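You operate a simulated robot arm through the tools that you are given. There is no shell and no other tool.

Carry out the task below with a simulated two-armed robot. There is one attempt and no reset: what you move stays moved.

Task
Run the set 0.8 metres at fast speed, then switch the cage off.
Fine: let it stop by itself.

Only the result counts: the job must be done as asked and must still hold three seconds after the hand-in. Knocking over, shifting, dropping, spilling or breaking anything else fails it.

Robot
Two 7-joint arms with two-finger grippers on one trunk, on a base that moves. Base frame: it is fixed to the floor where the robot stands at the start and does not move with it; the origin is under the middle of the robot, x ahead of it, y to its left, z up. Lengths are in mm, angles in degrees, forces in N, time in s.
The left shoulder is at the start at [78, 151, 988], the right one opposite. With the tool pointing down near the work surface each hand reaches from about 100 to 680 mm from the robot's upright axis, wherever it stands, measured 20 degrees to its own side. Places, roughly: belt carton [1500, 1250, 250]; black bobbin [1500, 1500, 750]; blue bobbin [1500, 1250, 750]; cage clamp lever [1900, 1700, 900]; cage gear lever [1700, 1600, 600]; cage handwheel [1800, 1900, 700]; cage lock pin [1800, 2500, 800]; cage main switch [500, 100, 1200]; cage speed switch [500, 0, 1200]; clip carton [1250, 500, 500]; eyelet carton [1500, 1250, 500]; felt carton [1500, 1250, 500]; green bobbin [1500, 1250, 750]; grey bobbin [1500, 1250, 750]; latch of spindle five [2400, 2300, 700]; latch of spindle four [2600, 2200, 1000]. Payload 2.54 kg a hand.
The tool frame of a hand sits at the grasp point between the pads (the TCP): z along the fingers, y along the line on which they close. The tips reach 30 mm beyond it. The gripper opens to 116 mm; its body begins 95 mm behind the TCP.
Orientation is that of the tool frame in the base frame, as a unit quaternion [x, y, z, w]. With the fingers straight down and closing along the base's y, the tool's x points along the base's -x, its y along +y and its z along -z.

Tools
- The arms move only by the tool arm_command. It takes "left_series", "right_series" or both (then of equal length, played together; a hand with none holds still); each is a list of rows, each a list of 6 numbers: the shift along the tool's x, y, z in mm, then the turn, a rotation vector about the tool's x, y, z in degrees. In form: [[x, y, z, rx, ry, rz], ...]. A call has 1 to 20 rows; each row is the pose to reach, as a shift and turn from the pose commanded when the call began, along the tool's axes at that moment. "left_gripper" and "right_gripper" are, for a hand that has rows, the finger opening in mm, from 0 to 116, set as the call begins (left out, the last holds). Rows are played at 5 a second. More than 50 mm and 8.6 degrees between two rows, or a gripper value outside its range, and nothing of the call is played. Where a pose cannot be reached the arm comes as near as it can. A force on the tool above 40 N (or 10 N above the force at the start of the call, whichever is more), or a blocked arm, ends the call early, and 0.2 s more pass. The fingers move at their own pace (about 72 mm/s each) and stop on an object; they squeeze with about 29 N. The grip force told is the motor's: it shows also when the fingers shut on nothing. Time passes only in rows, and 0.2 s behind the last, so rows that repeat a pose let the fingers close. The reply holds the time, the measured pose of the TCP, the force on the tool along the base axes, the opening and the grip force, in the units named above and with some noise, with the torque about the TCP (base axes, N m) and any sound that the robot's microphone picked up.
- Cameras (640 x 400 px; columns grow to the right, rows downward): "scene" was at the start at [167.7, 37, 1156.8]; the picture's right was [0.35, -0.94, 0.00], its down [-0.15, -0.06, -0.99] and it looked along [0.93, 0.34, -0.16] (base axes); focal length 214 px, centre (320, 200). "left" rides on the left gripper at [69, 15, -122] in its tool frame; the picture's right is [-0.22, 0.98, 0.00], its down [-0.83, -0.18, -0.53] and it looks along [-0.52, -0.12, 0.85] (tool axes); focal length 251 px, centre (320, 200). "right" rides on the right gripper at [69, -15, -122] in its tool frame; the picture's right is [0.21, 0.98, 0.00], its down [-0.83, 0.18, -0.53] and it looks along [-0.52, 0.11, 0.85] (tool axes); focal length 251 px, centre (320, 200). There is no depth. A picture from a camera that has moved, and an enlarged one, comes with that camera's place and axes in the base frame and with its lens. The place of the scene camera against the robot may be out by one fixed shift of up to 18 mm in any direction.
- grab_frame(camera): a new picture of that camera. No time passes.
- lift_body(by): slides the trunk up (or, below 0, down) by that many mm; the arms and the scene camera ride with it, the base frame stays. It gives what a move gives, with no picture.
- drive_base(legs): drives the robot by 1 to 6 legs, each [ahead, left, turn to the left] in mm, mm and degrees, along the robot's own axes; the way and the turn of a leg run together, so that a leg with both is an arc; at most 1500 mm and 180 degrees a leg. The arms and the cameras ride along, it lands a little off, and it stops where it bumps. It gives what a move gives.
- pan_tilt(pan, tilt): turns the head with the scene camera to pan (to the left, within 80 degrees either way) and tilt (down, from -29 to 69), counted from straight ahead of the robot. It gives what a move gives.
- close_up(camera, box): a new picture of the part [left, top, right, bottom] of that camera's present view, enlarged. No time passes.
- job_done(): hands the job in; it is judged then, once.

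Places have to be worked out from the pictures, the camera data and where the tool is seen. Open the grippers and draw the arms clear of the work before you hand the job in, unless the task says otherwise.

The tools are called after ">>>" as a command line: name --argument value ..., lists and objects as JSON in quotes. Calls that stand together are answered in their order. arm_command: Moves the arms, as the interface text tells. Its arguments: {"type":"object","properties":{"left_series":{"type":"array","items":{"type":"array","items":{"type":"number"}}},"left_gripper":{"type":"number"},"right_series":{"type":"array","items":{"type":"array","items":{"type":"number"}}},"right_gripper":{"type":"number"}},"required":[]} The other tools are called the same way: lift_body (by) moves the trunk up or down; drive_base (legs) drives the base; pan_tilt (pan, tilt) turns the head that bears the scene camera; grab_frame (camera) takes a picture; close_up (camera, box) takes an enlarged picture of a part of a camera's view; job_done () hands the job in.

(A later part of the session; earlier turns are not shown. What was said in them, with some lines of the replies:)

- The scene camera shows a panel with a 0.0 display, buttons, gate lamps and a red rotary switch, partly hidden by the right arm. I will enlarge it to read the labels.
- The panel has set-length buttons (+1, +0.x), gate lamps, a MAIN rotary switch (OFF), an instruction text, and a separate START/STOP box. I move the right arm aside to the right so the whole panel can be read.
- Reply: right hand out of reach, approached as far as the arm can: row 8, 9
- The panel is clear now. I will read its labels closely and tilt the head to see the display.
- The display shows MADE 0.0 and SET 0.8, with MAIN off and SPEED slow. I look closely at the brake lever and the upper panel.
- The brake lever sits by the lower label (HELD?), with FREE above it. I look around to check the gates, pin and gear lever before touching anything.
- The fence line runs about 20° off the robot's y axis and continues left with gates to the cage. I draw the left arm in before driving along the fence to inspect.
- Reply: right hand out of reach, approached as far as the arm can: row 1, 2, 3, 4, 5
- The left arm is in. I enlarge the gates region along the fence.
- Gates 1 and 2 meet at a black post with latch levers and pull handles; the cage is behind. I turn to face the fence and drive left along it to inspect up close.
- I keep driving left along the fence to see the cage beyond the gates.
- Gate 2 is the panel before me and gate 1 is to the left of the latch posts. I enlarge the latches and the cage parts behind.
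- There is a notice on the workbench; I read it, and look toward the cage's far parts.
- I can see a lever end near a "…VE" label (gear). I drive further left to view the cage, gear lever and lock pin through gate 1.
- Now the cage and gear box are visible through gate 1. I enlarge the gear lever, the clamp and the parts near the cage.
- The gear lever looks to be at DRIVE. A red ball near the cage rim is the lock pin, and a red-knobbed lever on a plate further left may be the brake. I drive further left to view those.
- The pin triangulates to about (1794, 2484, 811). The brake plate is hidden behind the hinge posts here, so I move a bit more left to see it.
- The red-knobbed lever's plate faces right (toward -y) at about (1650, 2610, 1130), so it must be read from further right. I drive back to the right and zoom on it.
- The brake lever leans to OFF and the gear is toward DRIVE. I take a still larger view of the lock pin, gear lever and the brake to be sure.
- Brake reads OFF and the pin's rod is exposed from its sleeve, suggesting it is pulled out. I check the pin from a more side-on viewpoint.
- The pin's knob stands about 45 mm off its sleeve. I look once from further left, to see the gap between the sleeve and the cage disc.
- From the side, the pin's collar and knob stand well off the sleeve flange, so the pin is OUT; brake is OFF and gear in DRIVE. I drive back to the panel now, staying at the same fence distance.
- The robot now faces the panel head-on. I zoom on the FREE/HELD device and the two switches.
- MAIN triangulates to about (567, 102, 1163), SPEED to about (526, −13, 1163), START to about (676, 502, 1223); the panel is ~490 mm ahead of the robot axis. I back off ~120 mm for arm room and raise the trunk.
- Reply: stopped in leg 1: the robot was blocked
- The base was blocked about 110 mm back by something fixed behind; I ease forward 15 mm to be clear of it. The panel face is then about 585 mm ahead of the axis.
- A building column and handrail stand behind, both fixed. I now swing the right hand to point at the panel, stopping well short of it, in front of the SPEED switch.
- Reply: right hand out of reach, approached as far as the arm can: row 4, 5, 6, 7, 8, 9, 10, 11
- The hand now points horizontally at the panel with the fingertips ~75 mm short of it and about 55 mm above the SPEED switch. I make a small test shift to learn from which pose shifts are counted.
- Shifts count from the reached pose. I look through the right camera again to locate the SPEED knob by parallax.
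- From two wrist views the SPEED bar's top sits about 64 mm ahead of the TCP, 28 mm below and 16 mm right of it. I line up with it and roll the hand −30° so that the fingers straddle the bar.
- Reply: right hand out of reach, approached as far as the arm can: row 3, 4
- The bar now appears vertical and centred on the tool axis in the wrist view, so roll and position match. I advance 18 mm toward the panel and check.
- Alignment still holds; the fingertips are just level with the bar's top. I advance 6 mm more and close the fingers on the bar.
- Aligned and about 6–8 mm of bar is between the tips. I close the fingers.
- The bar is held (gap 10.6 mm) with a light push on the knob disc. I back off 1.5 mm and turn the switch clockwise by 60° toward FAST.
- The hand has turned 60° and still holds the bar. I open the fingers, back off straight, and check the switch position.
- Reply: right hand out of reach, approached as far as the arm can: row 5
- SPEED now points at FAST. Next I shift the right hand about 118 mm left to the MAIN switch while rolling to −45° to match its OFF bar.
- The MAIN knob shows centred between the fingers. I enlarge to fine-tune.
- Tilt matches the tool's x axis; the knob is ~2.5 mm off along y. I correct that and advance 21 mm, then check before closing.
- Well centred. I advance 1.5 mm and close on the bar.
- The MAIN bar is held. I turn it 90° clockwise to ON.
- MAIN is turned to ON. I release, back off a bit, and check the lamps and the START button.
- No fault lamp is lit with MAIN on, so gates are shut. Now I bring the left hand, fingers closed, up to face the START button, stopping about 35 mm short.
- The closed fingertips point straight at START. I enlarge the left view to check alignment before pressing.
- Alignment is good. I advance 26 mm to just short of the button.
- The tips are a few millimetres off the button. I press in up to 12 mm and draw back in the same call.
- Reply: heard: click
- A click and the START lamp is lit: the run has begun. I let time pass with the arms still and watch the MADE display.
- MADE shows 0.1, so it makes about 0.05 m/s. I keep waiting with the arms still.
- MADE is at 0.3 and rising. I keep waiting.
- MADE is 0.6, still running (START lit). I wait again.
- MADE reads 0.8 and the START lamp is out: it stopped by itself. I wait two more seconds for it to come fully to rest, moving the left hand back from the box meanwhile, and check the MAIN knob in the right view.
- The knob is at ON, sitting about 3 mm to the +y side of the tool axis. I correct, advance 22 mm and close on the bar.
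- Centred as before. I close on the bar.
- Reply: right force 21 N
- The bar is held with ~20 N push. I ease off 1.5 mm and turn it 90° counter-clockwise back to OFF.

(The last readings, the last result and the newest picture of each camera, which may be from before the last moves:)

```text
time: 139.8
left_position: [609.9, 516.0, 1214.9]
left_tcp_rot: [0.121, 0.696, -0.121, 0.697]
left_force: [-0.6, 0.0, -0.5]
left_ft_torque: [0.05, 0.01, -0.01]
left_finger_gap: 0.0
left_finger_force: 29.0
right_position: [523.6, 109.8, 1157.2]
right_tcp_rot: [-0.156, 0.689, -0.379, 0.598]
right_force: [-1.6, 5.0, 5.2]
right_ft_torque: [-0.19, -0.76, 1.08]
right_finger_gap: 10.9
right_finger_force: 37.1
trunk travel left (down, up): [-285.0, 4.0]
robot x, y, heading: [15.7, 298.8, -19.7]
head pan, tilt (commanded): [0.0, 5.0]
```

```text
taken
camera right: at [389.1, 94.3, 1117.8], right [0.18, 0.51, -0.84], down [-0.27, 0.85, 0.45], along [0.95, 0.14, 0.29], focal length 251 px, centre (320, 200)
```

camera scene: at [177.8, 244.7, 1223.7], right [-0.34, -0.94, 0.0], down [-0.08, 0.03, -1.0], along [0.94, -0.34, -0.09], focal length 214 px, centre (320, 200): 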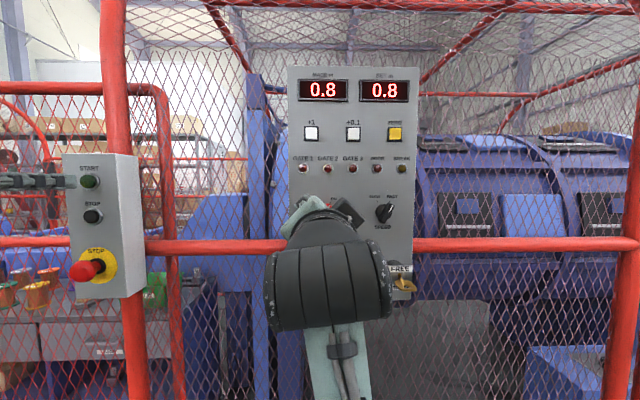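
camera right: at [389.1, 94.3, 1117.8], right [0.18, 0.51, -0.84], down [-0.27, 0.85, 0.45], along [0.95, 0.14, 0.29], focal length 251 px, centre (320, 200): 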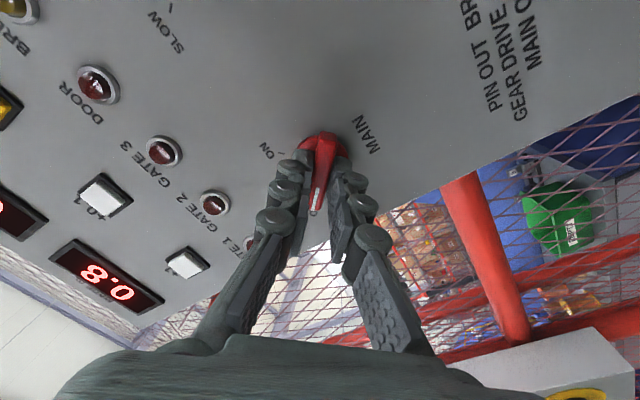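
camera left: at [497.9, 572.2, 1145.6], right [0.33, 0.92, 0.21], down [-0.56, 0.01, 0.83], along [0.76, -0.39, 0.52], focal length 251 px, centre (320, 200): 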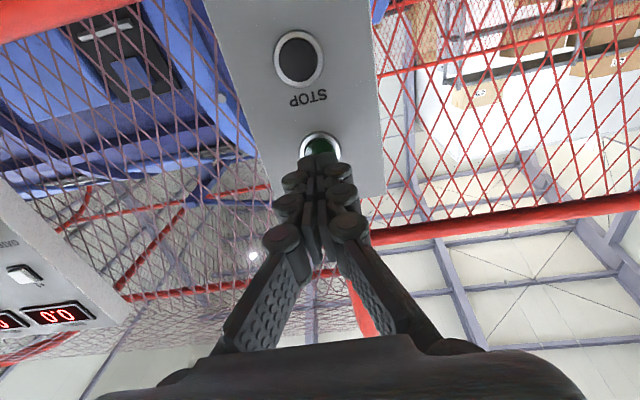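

MAIN is back at OFF. I open the fingers and back off straight.

>>> arm_command --right_series '[[0, 0, 0, 0, 0, 0], [0, 0, 0, 0, 0, 0], [0, 0, 0, 0, 0, 0], [0, 0, -7, 0, 0, 0], [0, 0, -14, 0, 0, 0], [0, 0, -21, 0, 0, 0]]' --right_gripper 56

>>> close_up --camera "right" --box '[230, 100, 410, 212]'

>>> grab_frame --camera "scene"

```text
time: 141.2
left_position: [610.5, 514.6, 1214.0]
left_tcp_rot: [0.122, 0.696, -0.121, 0.697]
left_force: [0.2, 0.2, 0.0]
left_ft_torque: [-0.07, -0.01, 0.0]
left_finger_gap: 0.2
left_finger_force: 28.6
right_position: [506.7, 114.8, 1155.8]
right_tcp_rot: [-0.155, 0.69, -0.379, 0.597]
right_force: [-0.6, 0.0, 0.1]
right_ft_torque: [0.02, 0.01, 0.01]
right_finger_gap: 56.1
right_finger_force: 0.0
trunk travel left (down, up): [-285.0, 4.0]
robot x, y, heading: [17.3, 296.3, -19.9]
head pan, tilt (commanded): [0.0, 5.0]
```

```text
3.56 times, centred on (320, 156) of right
camera zoom: at [370.1, 100.3, 1118.0], right [0.18, 0.51, -0.84], down [-0.26, 0.85, 0.46], along [0.95, 0.14, 0.29], focal length 894 px, centre (320, 356)
```

zoom: 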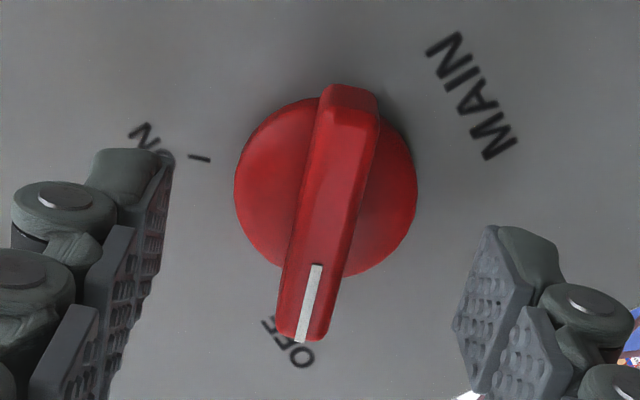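

```text
taken
camera scene: at [177.7, 244.7, 1223.7], right [-0.34, -0.94, 0.0], down [-0.08, 0.03, -1.0], along [0.94, -0.34, -0.09], focal length 214 px, centre (320, 200)
```

scene: 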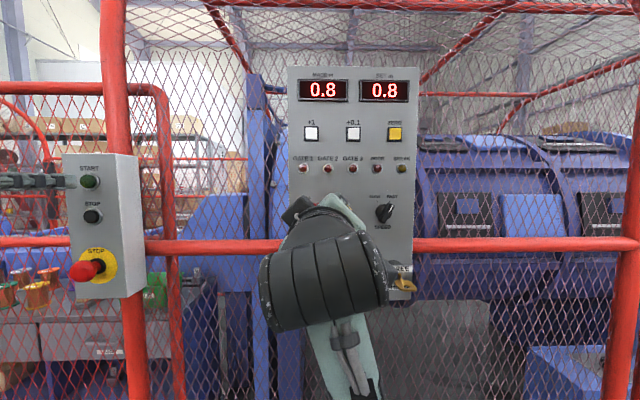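

MAIN points at OFF, MADE 0.8. I draw both arms clear: the left hand retraces its path, the right hand slides right, unrolls and rises.

>>> arm_command --left_series '[[13.9, -3.1, -24.5, 0, 8.18, 0], [27.8, -6.2, -49, 0, 16.36, 0], [41.7, -9.3, -73.5, 0, 24.55, 0], [55.6, -12.4, -98, 0, 32.73, 0], [69.5, -15.5, -122.5, 0, 40.91, 0], [83.5, -18.5, -147, 0, 49.09, 0], [97.4, -21.6, -171.5, 0, 57.27, 0], [111.3, -24.7, -196, 0, 65.45, 0], [125.2, -27.8, -220.5, 0, 73.64, 0], [139.1, -30.9, -245, 0, 81.82, 0], [153, -34, -269.5, 0, 90, 0]]' --right_series '[[0, 0, -4, 0, 0, 0], [5.3, -10.1, -5.5, 0, 0, 4.5], [10.6, -20.2, -7, 0, 0, 9], [15.9, -30.3, -8.5, 0, 0, 13.5], [21.2, -40.4, -10, 0, 0, 18], [26.5, -50.5, -11.5, 0, 0, 22.5], [31.8, -60.6, -13, 0, 0, 27], [37.1, -70.7, -14.5, 0, 0, 31.5], [42.4, -80.8, -16, 0, 0, 36], [47.7, -90.9, -17, 0, 0, 40.5], [53, -101, -18, 0, 0, 45]]' --left_gripper 0 --right_gripper 56

>>> grab_frame --camera "scene"

```text
time: 143.6
left_position: [344.0, 573.7, 1061.7]
left_tcp_rot: [0.171, 0.985, 0.002, -0.001]
left_force: [-0.1, -0.5, 0.6]
left_ft_torque: [0.01, 0.0, -0.03]
left_finger_gap: 0.0
left_finger_force: 28.6
right_position: [450.2, 19.4, 1189.6]
right_tcp_rot: [0.121, 0.696, -0.12, 0.697]
right_force: [-0.1, 0.1, 0.7]
right_ft_torque: [-0.01, 0.01, -0.03]
right_finger_gap: 56.1
right_finger_force: 0.1
trunk travel left (down, up): [-285.0, 4.0]
robot x, y, heading: [16.8, 292.7, -19.5]
head pan, tilt (commanded): [0.0, 5.0]
```

```text
taken
camera scene: at [177.7, 244.6, 1223.7], right [-0.34, -0.94, 0.0], down [-0.08, 0.03, -1.0], along [0.94, -0.34, -0.09], focal length 214 px, centre (320, 200)
```

scene: 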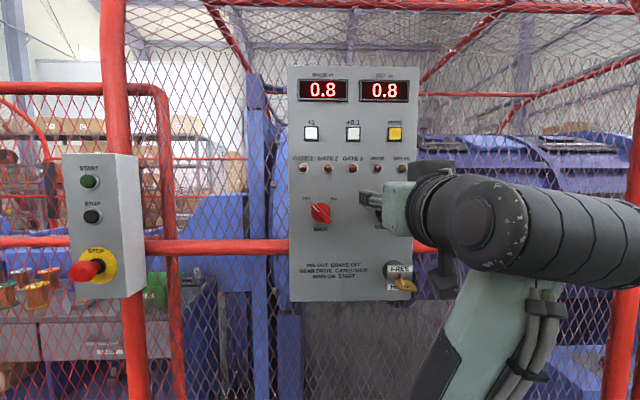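

MAIN is at OFF and the display holds 0.8. I fold the right hand back down to its start-like pose and open both grippers.

>>> arm_command --right_series '[[5, -13.75, -25.8, 0, 7.5, 0], [15, -27.5, -51.7, 0, 15, 0], [27, -41.25, -77.5, 0, 22.5, 0], [39, -55, -103.3, 0, 30, 0], [51, -68.75, -129.2, 0, 37.5, 0], [63, -82.5, -155, 0, 45, 0], [76, -96.25, -180.8, 0, 52.5, 0], [90, -110, -206.7, 0, 60, 0], [104, -123.75, -232.5, 0, 67.5, 0], [118, -137.5, -258.3, 0, 75, 0], [132, -151.25, -284.2, 0, 82.5, 0], [145, -165, -310, 0, 90, 0]]' --left_series '[[0, 0, 0, 0, 0, 0], [0, 0, 0, 0, 0, 0], [0, 0, 0, 0, 0, 0], [0, 0, 0, 0, 0, 0], [0, 0, 0, 0, 0, 0], [0, 0, 0, 0, 0, 0], [0, 0, 0, 0, 0, 0], [0, 0, 0, 0, 0, 0], [0, 0, 0, 0, 0, 0], [0, 0, 0, 0, 0, 0], [0, 0, 0, 0, 0, 0], [0, 0, 0, 0, 0, 0]]' --left_gripper 116 --right_gripper 116

>>> grab_frame --camera "scene"

>>> close_up --camera "scene" --box '[280, 150, 440, 310]'

```text
time: 145.8
left_position: [345.4, 573.1, 1061.0]
left_tcp_rot: [0.172, 0.985, 0.001, 0.001]
left_force: [0.3, 1.0, 0.2]
left_ft_torque: [0.02, 0.0, 0.04]
left_finger_gap: 115.8
left_finger_force: 0.1
right_position: [400.0, -106.7, 816.2]
right_tcp_rot: [0.165, 0.944, -0.058, 0.281]
right_force: [-0.3, 0.5, 0.0]
right_ft_torque: [0.02, -0.03, 0.0]
right_finger_gap: 115.9
right_finger_force: 0.0
right hand out of reach, approached as far as the arm can: row 1, 2, 3, 4, 5, 6, 7, 8, 9, 10, 11
trunk travel left (down, up): [-285.0, 4.0]
robot x, y, heading: [14.5, 294.2, -19.7]
head pan, tilt (commanded): [0.0, 5.0]
stopped in row 11 (right hand): the arm was blocked; the commanded pose is now the measured one
```

```text
taken
camera scene: at [177.8, 244.7, 1223.7], right [-0.34, -0.94, 0.0], down [-0.08, 0.03, -1.0], along [0.94, -0.34, -0.09], focal length 214 px, centre (320, 200)
```

scene: 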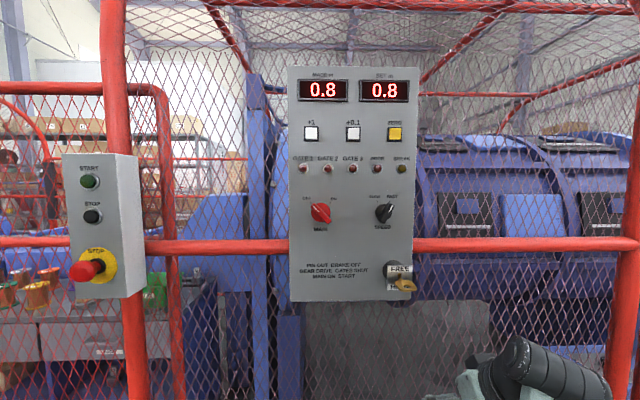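

```text
2.50 times, centred on (360, 230) of scene
camera zoom: at [177.8, 244.7, 1223.7], right [-0.34, -0.94, 0.0], down [-0.08, 0.03, -1.0], along [0.94, -0.34, -0.09], focal length 536 px, centre (220, 125)
```

zoom: 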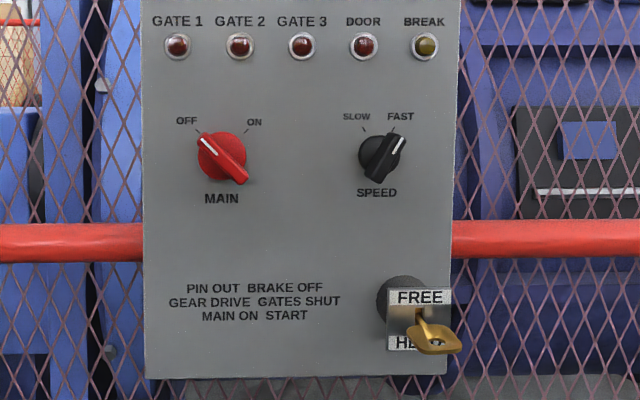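

The panel is as wanted (MAIN OFF, FAST, 0.8 made). The right arm was stopped in an odd low pose, so I look down at what it touches.

>>> pan_tilt --pan -25 --tilt 45

>>> grab_frame --camera "scene"

>>> grab_frame --camera "right"

```text
time: 146.8
left_position: [344.5, 573.8, 1060.1]
left_tcp_rot: [0.17, 0.985, 0.0, 0.0]
left_force: [0.1, 0.1, -0.4]
left_ft_torque: [0.01, -0.02, 0.03]
left_finger_gap: 115.9
left_finger_force: 0.1
right_position: [400.7, -107.1, 818.2]
right_tcp_rot: [0.166, 0.943, -0.058, 0.284]
right_force: [0.3, -0.5, 0.3]
right_ft_torque: [0.03, -0.01, 0.03]
right_finger_gap: 116.0
right_finger_force: 0.0
trunk travel left (down, up): [-285.0, 4.0]
robot x, y, heading: [13.0, 294.2, -19.6]
head pan, tilt (commanded): [-25.0, 45.0]
```

```text
taken
camera scene: at [149.2, 218.5, 1160.7], right [-0.7, -0.71, 0.0], down [-0.5, 0.5, -0.71], along [0.5, -0.5, -0.71], focal length 214 px, centre (320, 200)
```

scene: 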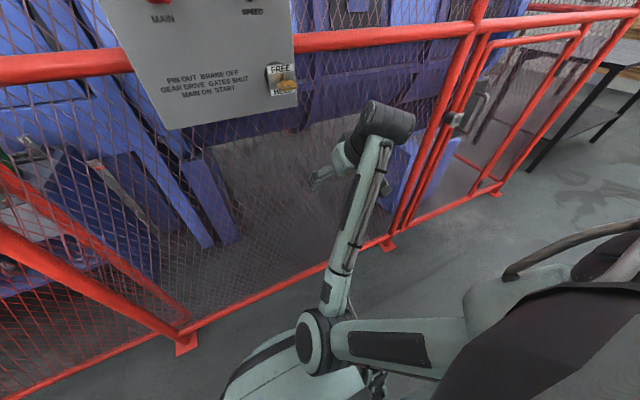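

```text
taken
camera right: at [277.6, -77.8, 881.4], right [0.17, 0.98, -0.13], down [0.44, 0.05, 0.9], along [0.88, -0.21, -0.42], focal length 251 px, centre (320, 200)
```

right: 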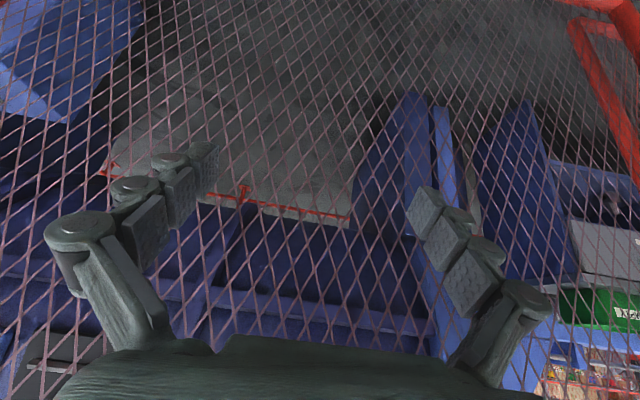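

The right elbow folded low against the robot's own base; the hand is free of the fence and panel. I pull the hand back and up a little to bring it clearly away.

>>> arm_command --right_series '[[4.6, -0.4, -22.2, 0, 0, 0], [9.2, -0.8, -44.4, 0, 0, 0], [13.8, -1.2, -66.5, 0, 0, 0], [18.4, -1.6, -88.7, 0, 0, 0], [23, -2, -110.9, 0, 0, 0]]' --right_gripper 116

>>> grab_frame --camera "scene"

```text
time: 148.1
left_position: [343.3, 572.7, 1060.7]
left_tcp_rot: [0.169, 0.986, 0.001, 0.0]
left_force: [1.0, -0.1, -0.3]
left_ft_torque: [-0.01, -0.02, 0.0]
left_finger_gap: 115.9
left_finger_force: 0.1
right_position: [400.5, -108.2, 818.1]
right_tcp_rot: [0.165, 0.943, -0.057, 0.283]
right_force: [0.1, 0.3, 0.2]
right_ft_torque: [-0.02, -0.01, 0.0]
right_finger_gap: 115.9
right_finger_force: 0.1
right hand out of reach, approached as far as the arm can: row 1, 2, 3, 4, 5
trunk travel left (down, up): [-285.0, 4.0]
robot x, y, heading: [16.2, 294.0, -19.7]
head pan, tilt (commanded): [-25.0, 45.0]
```

```text
taken
camera scene: at [149.2, 218.5, 1160.6], right [-0.7, -0.71, 0.0], down [-0.5, 0.5, -0.71], along [0.5, -0.5, -0.71], focal length 214 px, centre (320, 200)
```

scene: 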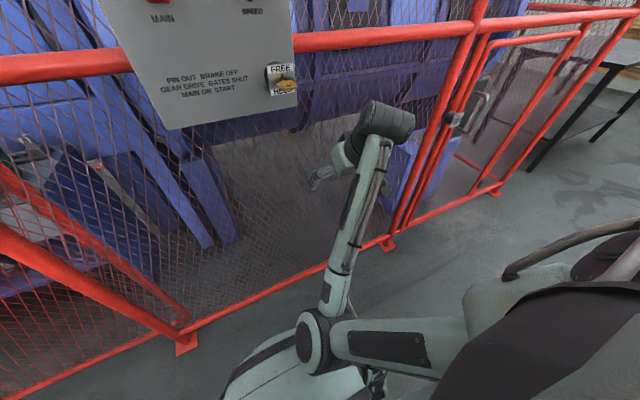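

The arm cannot fold further this way. I try lifting the hand and moving it to the right instead, keeping its distance from the fence.

>>> arm_command --right_series '[[-10.9, -20.3, -16.4, 0, 0, 0], [-21.8, -40.7, -32.8, 0, 0, 0], [-32.8, -61, -49.1, 0, 0, 0], [-43.7, -81.4, -65.5, 0, 0, 0], [-54.6, -101.7, -81.9, 0, 0, 0]]' --right_gripper 116

>>> grab_frame --camera "scene"

```text
time: 149.2
left_position: [345.7, 574.3, 1060.7]
left_tcp_rot: [0.171, 0.985, -0.001, 0.001]
left_force: [-0.2, 0.6, 0.5]
left_ft_torque: [-0.04, -0.04, 0.03]
left_finger_gap: 116.0
left_finger_force: 0.1
right_position: [381.1, -247.0, 903.5]
right_tcp_rot: [0.166, 0.944, -0.059, 0.28]
right_force: [-0.5, 0.4, -0.9]
right_ft_torque: [-0.04, -0.09, -0.03]
right_finger_gap: 116.0
right_finger_force: 0.0
right hand out of reach, approached as far as the arm can: row 1, 2, 3, 4, 5
trunk travel left (down, up): [-285.0, 4.0]
robot x, y, heading: [12.9, 285.8, -19.6]
head pan, tilt (commanded): [-25.0, 45.0]
```

```text
taken
camera scene: at [148.4, 220.1, 1161.0], right [-0.7, -0.71, 0.0], down [-0.5, 0.5, -0.71], along [0.5, -0.5, -0.71], focal length 214 px, centre (320, 200)
```

scene: 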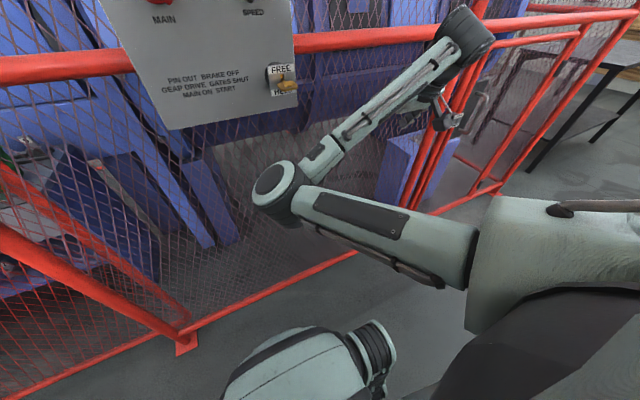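

The hand is now free at the right, ~60 mm further from everything. I lift it and draw it back further.

>>> arm_command --right_series '[[-2.6, -0.4, -22.2, 0, 0, 0], [-5.3, -0.8, -44.4, 0, 0, 0], [-7.9, -1.2, -66.6, 0, 0, 0], [-10.6, -1.6, -88.8, 0, 0, 0], [-13.2, -2, -111, 0, 0, 0]]' --right_gripper 116

>>> grab_frame --camera "scene"

```text
time: 150.4
left_position: [345.4, 573.6, 1060.7]
left_tcp_rot: [0.171, 0.985, 0.001, 0.0]
left_force: [0.3, -0.4, 1.1]
left_ft_torque: [0.05, -0.03, 0.01]
left_finger_gap: 116.1
left_finger_force: 0.1
right_position: [327.4, -251.2, 1002.1]
right_tcp_rot: [0.165, 0.943, -0.058, 0.282]
right_force: [0.2, 0.0, -0.3]
right_ft_torque: [-0.01, -0.07, -0.01]
right_finger_gap: 116.1
right_finger_force: 0.0
right hand out of reach, approached as far as the arm can: row 1, 2, 3, 4, 5
trunk travel left (down, up): [-285.0, 4.0]
robot x, y, heading: [15.0, 293.7, -19.9]
head pan, tilt (commanded): [-25.0, 45.0]
```

```text
taken
camera scene: at [148.8, 218.6, 1160.7], right [-0.7, -0.71, 0.0], down [-0.5, 0.5, -0.71], along [0.5, -0.5, -0.71], focal length 214 px, centre (320, 200)
```

scene: 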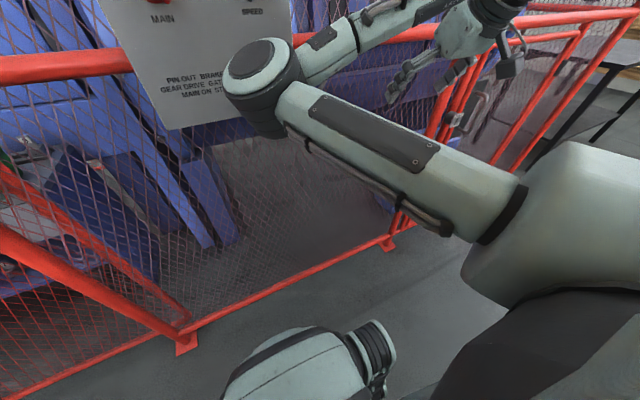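

The hand is now ~110 mm from the fence and the elbow stays short of the panel. I draw the hand a further 80 mm straight back.

>>> arm_command --right_series '[[16.7, 0, -11, 0, 0, 0], [33.5, 0, -22, 0, 0, 0], [50.2, 0, -33, 0, 0, 0], [67, 0, -44, 0, 0, 0]]' --right_gripper 116

>>> grab_frame --camera "scene"

```text
time: 151.4
left_position: [345.1, 573.7, 1061.4]
left_tcp_rot: [0.17, 0.985, 0.001, 0.0]
left_force: [-0.8, 0.4, 0.1]
left_ft_torque: [-0.01, -0.01, 0.01]
left_finger_gap: 115.7
left_finger_force: 0.2
right_position: [252.8, -226.1, 1000.2]
right_tcp_rot: [0.167, 0.943, -0.06, 0.281]
right_force: [-0.3, 0.3, -0.8]
right_ft_torque: [-0.02, 0.0, 0.02]
right_finger_gap: 116.2
right_finger_force: 0.1
trunk travel left (down, up): [-285.0, 4.0]
robot x, y, heading: [15.8, 292.9, -20.0]
head pan, tilt (commanded): [-25.0, 45.0]
```

```text
taken
camera scene: at [149.0, 218.5, 1160.7], right [-0.7, -0.71, 0.0], down [-0.5, 0.5, -0.71], along [0.5, -0.5, -0.71], focal length 214 px, centre (320, 200)
```

scene: 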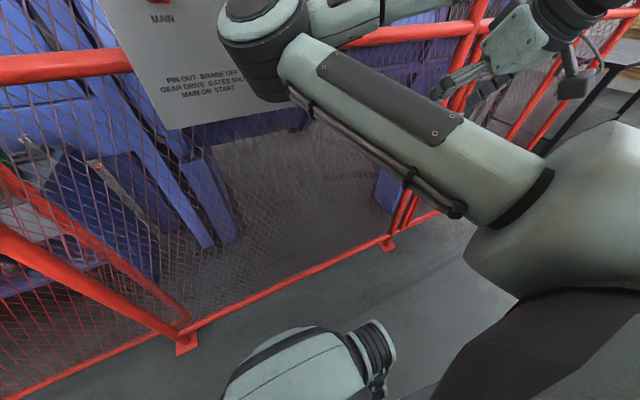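

Both hands are well back and open. I take a last look at the panel and START box.

>>> pan_tilt --pan 0 --tilt 5

>>> grab_frame --camera "scene"

>>> close_up --camera "scene" --box '[280, 60, 440, 160]'

```text
time: 152.5
left_position: [345.1, 573.6, 1061.2]
left_tcp_rot: [0.17, 0.985, 0.001, 0.0]
left_force: [0.0, -0.3, 0.1]
left_ft_torque: [0.0, 0.02, 0.01]
left_finger_gap: 116.0
left_finger_force: 0.1
right_position: [253.2, -226.2, 998.7]
right_tcp_rot: [0.166, 0.943, -0.059, 0.281]
right_force: [-0.2, 0.1, -0.5]
right_ft_torque: [-0.04, 0.01, 0.0]
right_finger_gap: 116.0
right_finger_force: 0.0
trunk travel left (down, up): [-285.0, 4.0]
robot x, y, heading: [18.6, 298.7, -19.7]
head pan, tilt (commanded): [0.0, 5.0]
```

```text
taken
camera scene: at [177.9, 244.7, 1223.6], right [-0.34, -0.94, 0.0], down [-0.08, 0.03, -1.0], along [0.94, -0.34, -0.09], focal length 214 px, centre (320, 200)
```

scene: 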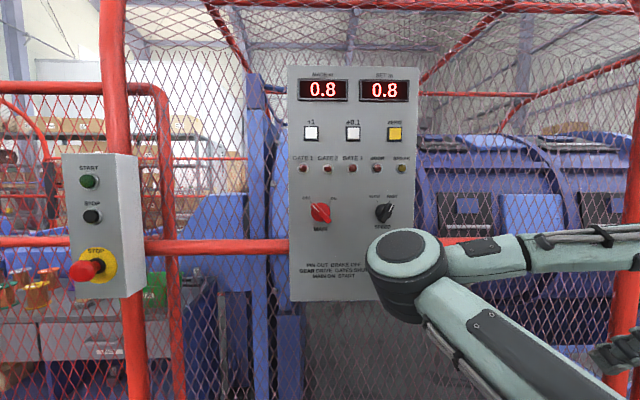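

```text
4.00 times, centred on (360, 110) of scene
camera zoom: at [177.9, 244.7, 1223.6], right [-0.34, -0.94, 0.0], down [-0.08, 0.03, -1.0], along [0.94, -0.34, -0.09], focal length 858 px, centre (160, 560)
```

zoom: 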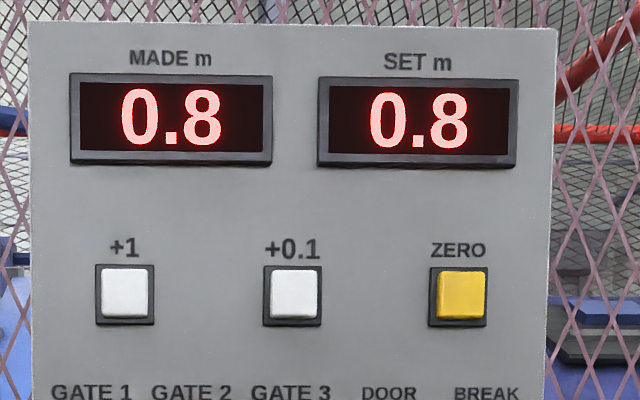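

Panel reads 0.8/0.8 with MAIN off, but the right elbow hides the key region. I extend the right hand out to the right and back, so that the elbow leaves the panel, and then check that area.

>>> arm_command --right_series '[[13.5, -24.5, -8.3, 0, 0, 0], [26.9, -49, -16.7, 0, 0, 0], [40.4, -73.5, -25, 0, 0, 0], [53.9, -98, -33.4, 0, 0, 0], [67.3, -122.5, -41.7, 0, 0, 0], [80.8, -147, -50, 0, 0, 0]]' --right_gripper 116

>>> grab_frame --camera "scene"

```text
time: 153.9
left_position: [344.2, 573.1, 1060.3]
left_tcp_rot: [0.17, 0.985, 0.001, 0.001]
left_force: [-0.1, -0.8, 0.3]
left_ft_torque: [0.02, -0.02, 0.03]
left_finger_gap: 116.0
left_finger_force: 0.1
right_position: [113.9, -331.4, 1001.6]
right_tcp_rot: [0.166, 0.943, -0.058, 0.281]
right_force: [-0.1, 0.3, -0.1]
right_ft_torque: [0.01, 0.0, 0.0]
right_finger_gap: 116.1
right_finger_force: 0.1
trunk travel left (down, up): [-285.0, 4.0]
robot x, y, heading: [14.7, 292.4, -19.7]
head pan, tilt (commanded): [0.0, 5.0]
```

```text
taken
camera scene: at [177.5, 244.4, 1223.7], right [-0.34, -0.94, 0.0], down [-0.08, 0.03, -1.0], along [0.94, -0.34, -0.09], focal length 214 px, centre (320, 200)
```

scene: 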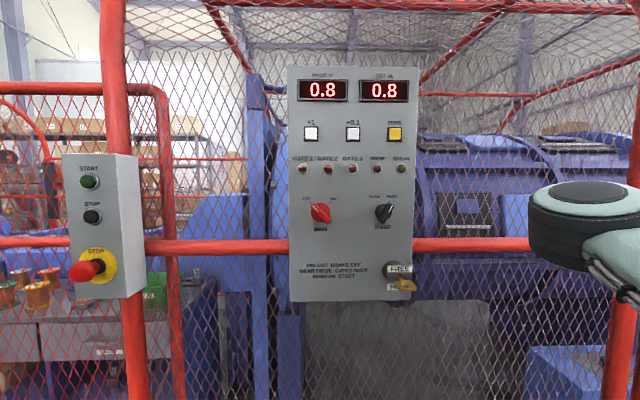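

The elbow has left the panel and the key looks unchanged. I compare it and the switches closely one last time.

>>> close_up --camera "scene" --box '[280, 180, 440, 300]'

>>> close_up --camera "scene" --box '[60, 140, 160, 300]'

```text
3.33 times, centred on (360, 240) of scene
camera zoom: at [177.5, 244.4, 1223.7], right [-0.34, -0.94, 0.0], down [-0.08, 0.03, -1.0], along [0.94, -0.34, -0.09], focal length 715 px, centre (187, 67)
```

zoom: 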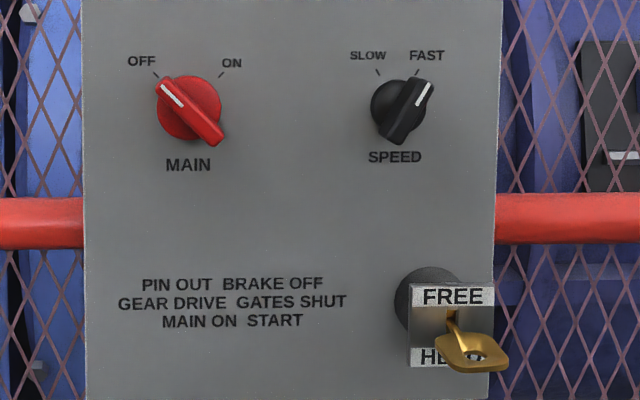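

```text
2.50 times, centred on (110, 220) of scene
camera zoom: at [177.5, 244.4, 1223.7], right [-0.34, -0.94, 0.0], down [-0.08, 0.03, -1.0], along [0.94, -0.34, -0.09], focal length 536 px, centre (845, 150)
```

zoom: 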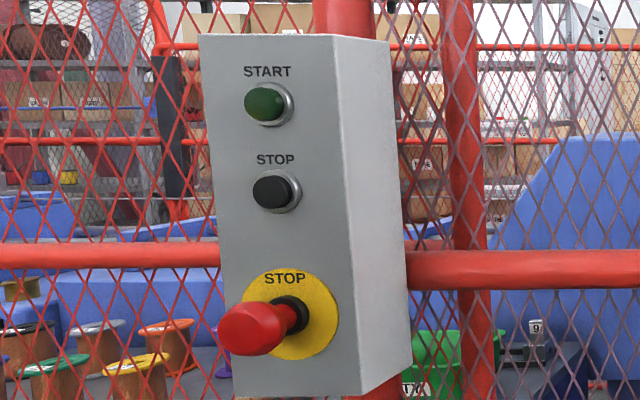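

The run is finished: 0.8 m made at FAST, it stopped by itself, MAIN is at OFF, the key is unchanged and both arms are clear with open grippers. I hand the job in.

>>> job_done

```text
The job is handed in.
```

The set 0.8 m was run at fast speed, the machine stopped by itself, and the cage is now switched off. I have handed the job in.

- **Before starting:** the lock pin looked out and the brake off, and the gear lever appeared to be in DRIVE. No gate or fault lamp lit with MAIN on.
- **The run:** I turned SPEED to FAST and MAIN to ON, then pressed START once. MADE counted from 0.0 to 0.8, and the START lamp then went out with no stop button pressed.
- **After the run:** MAIN is back at OFF. SPEED is still at FAST and the key is unchanged. Both grippers are open and both arms are clear of the panel.

Two minor contacts happened along the way:
- **Backing up:** while I backed the robot away from the panel, the base was blocked by something behind it that I could not see. I moved it 15 mm forward again. A building column and a handrail stand there, and I saw nothing moved.
- **Folding the right arm:** the arm was blocked while I folded it away, most likely against the robot's own base. The hand was clear of the fence and panel.
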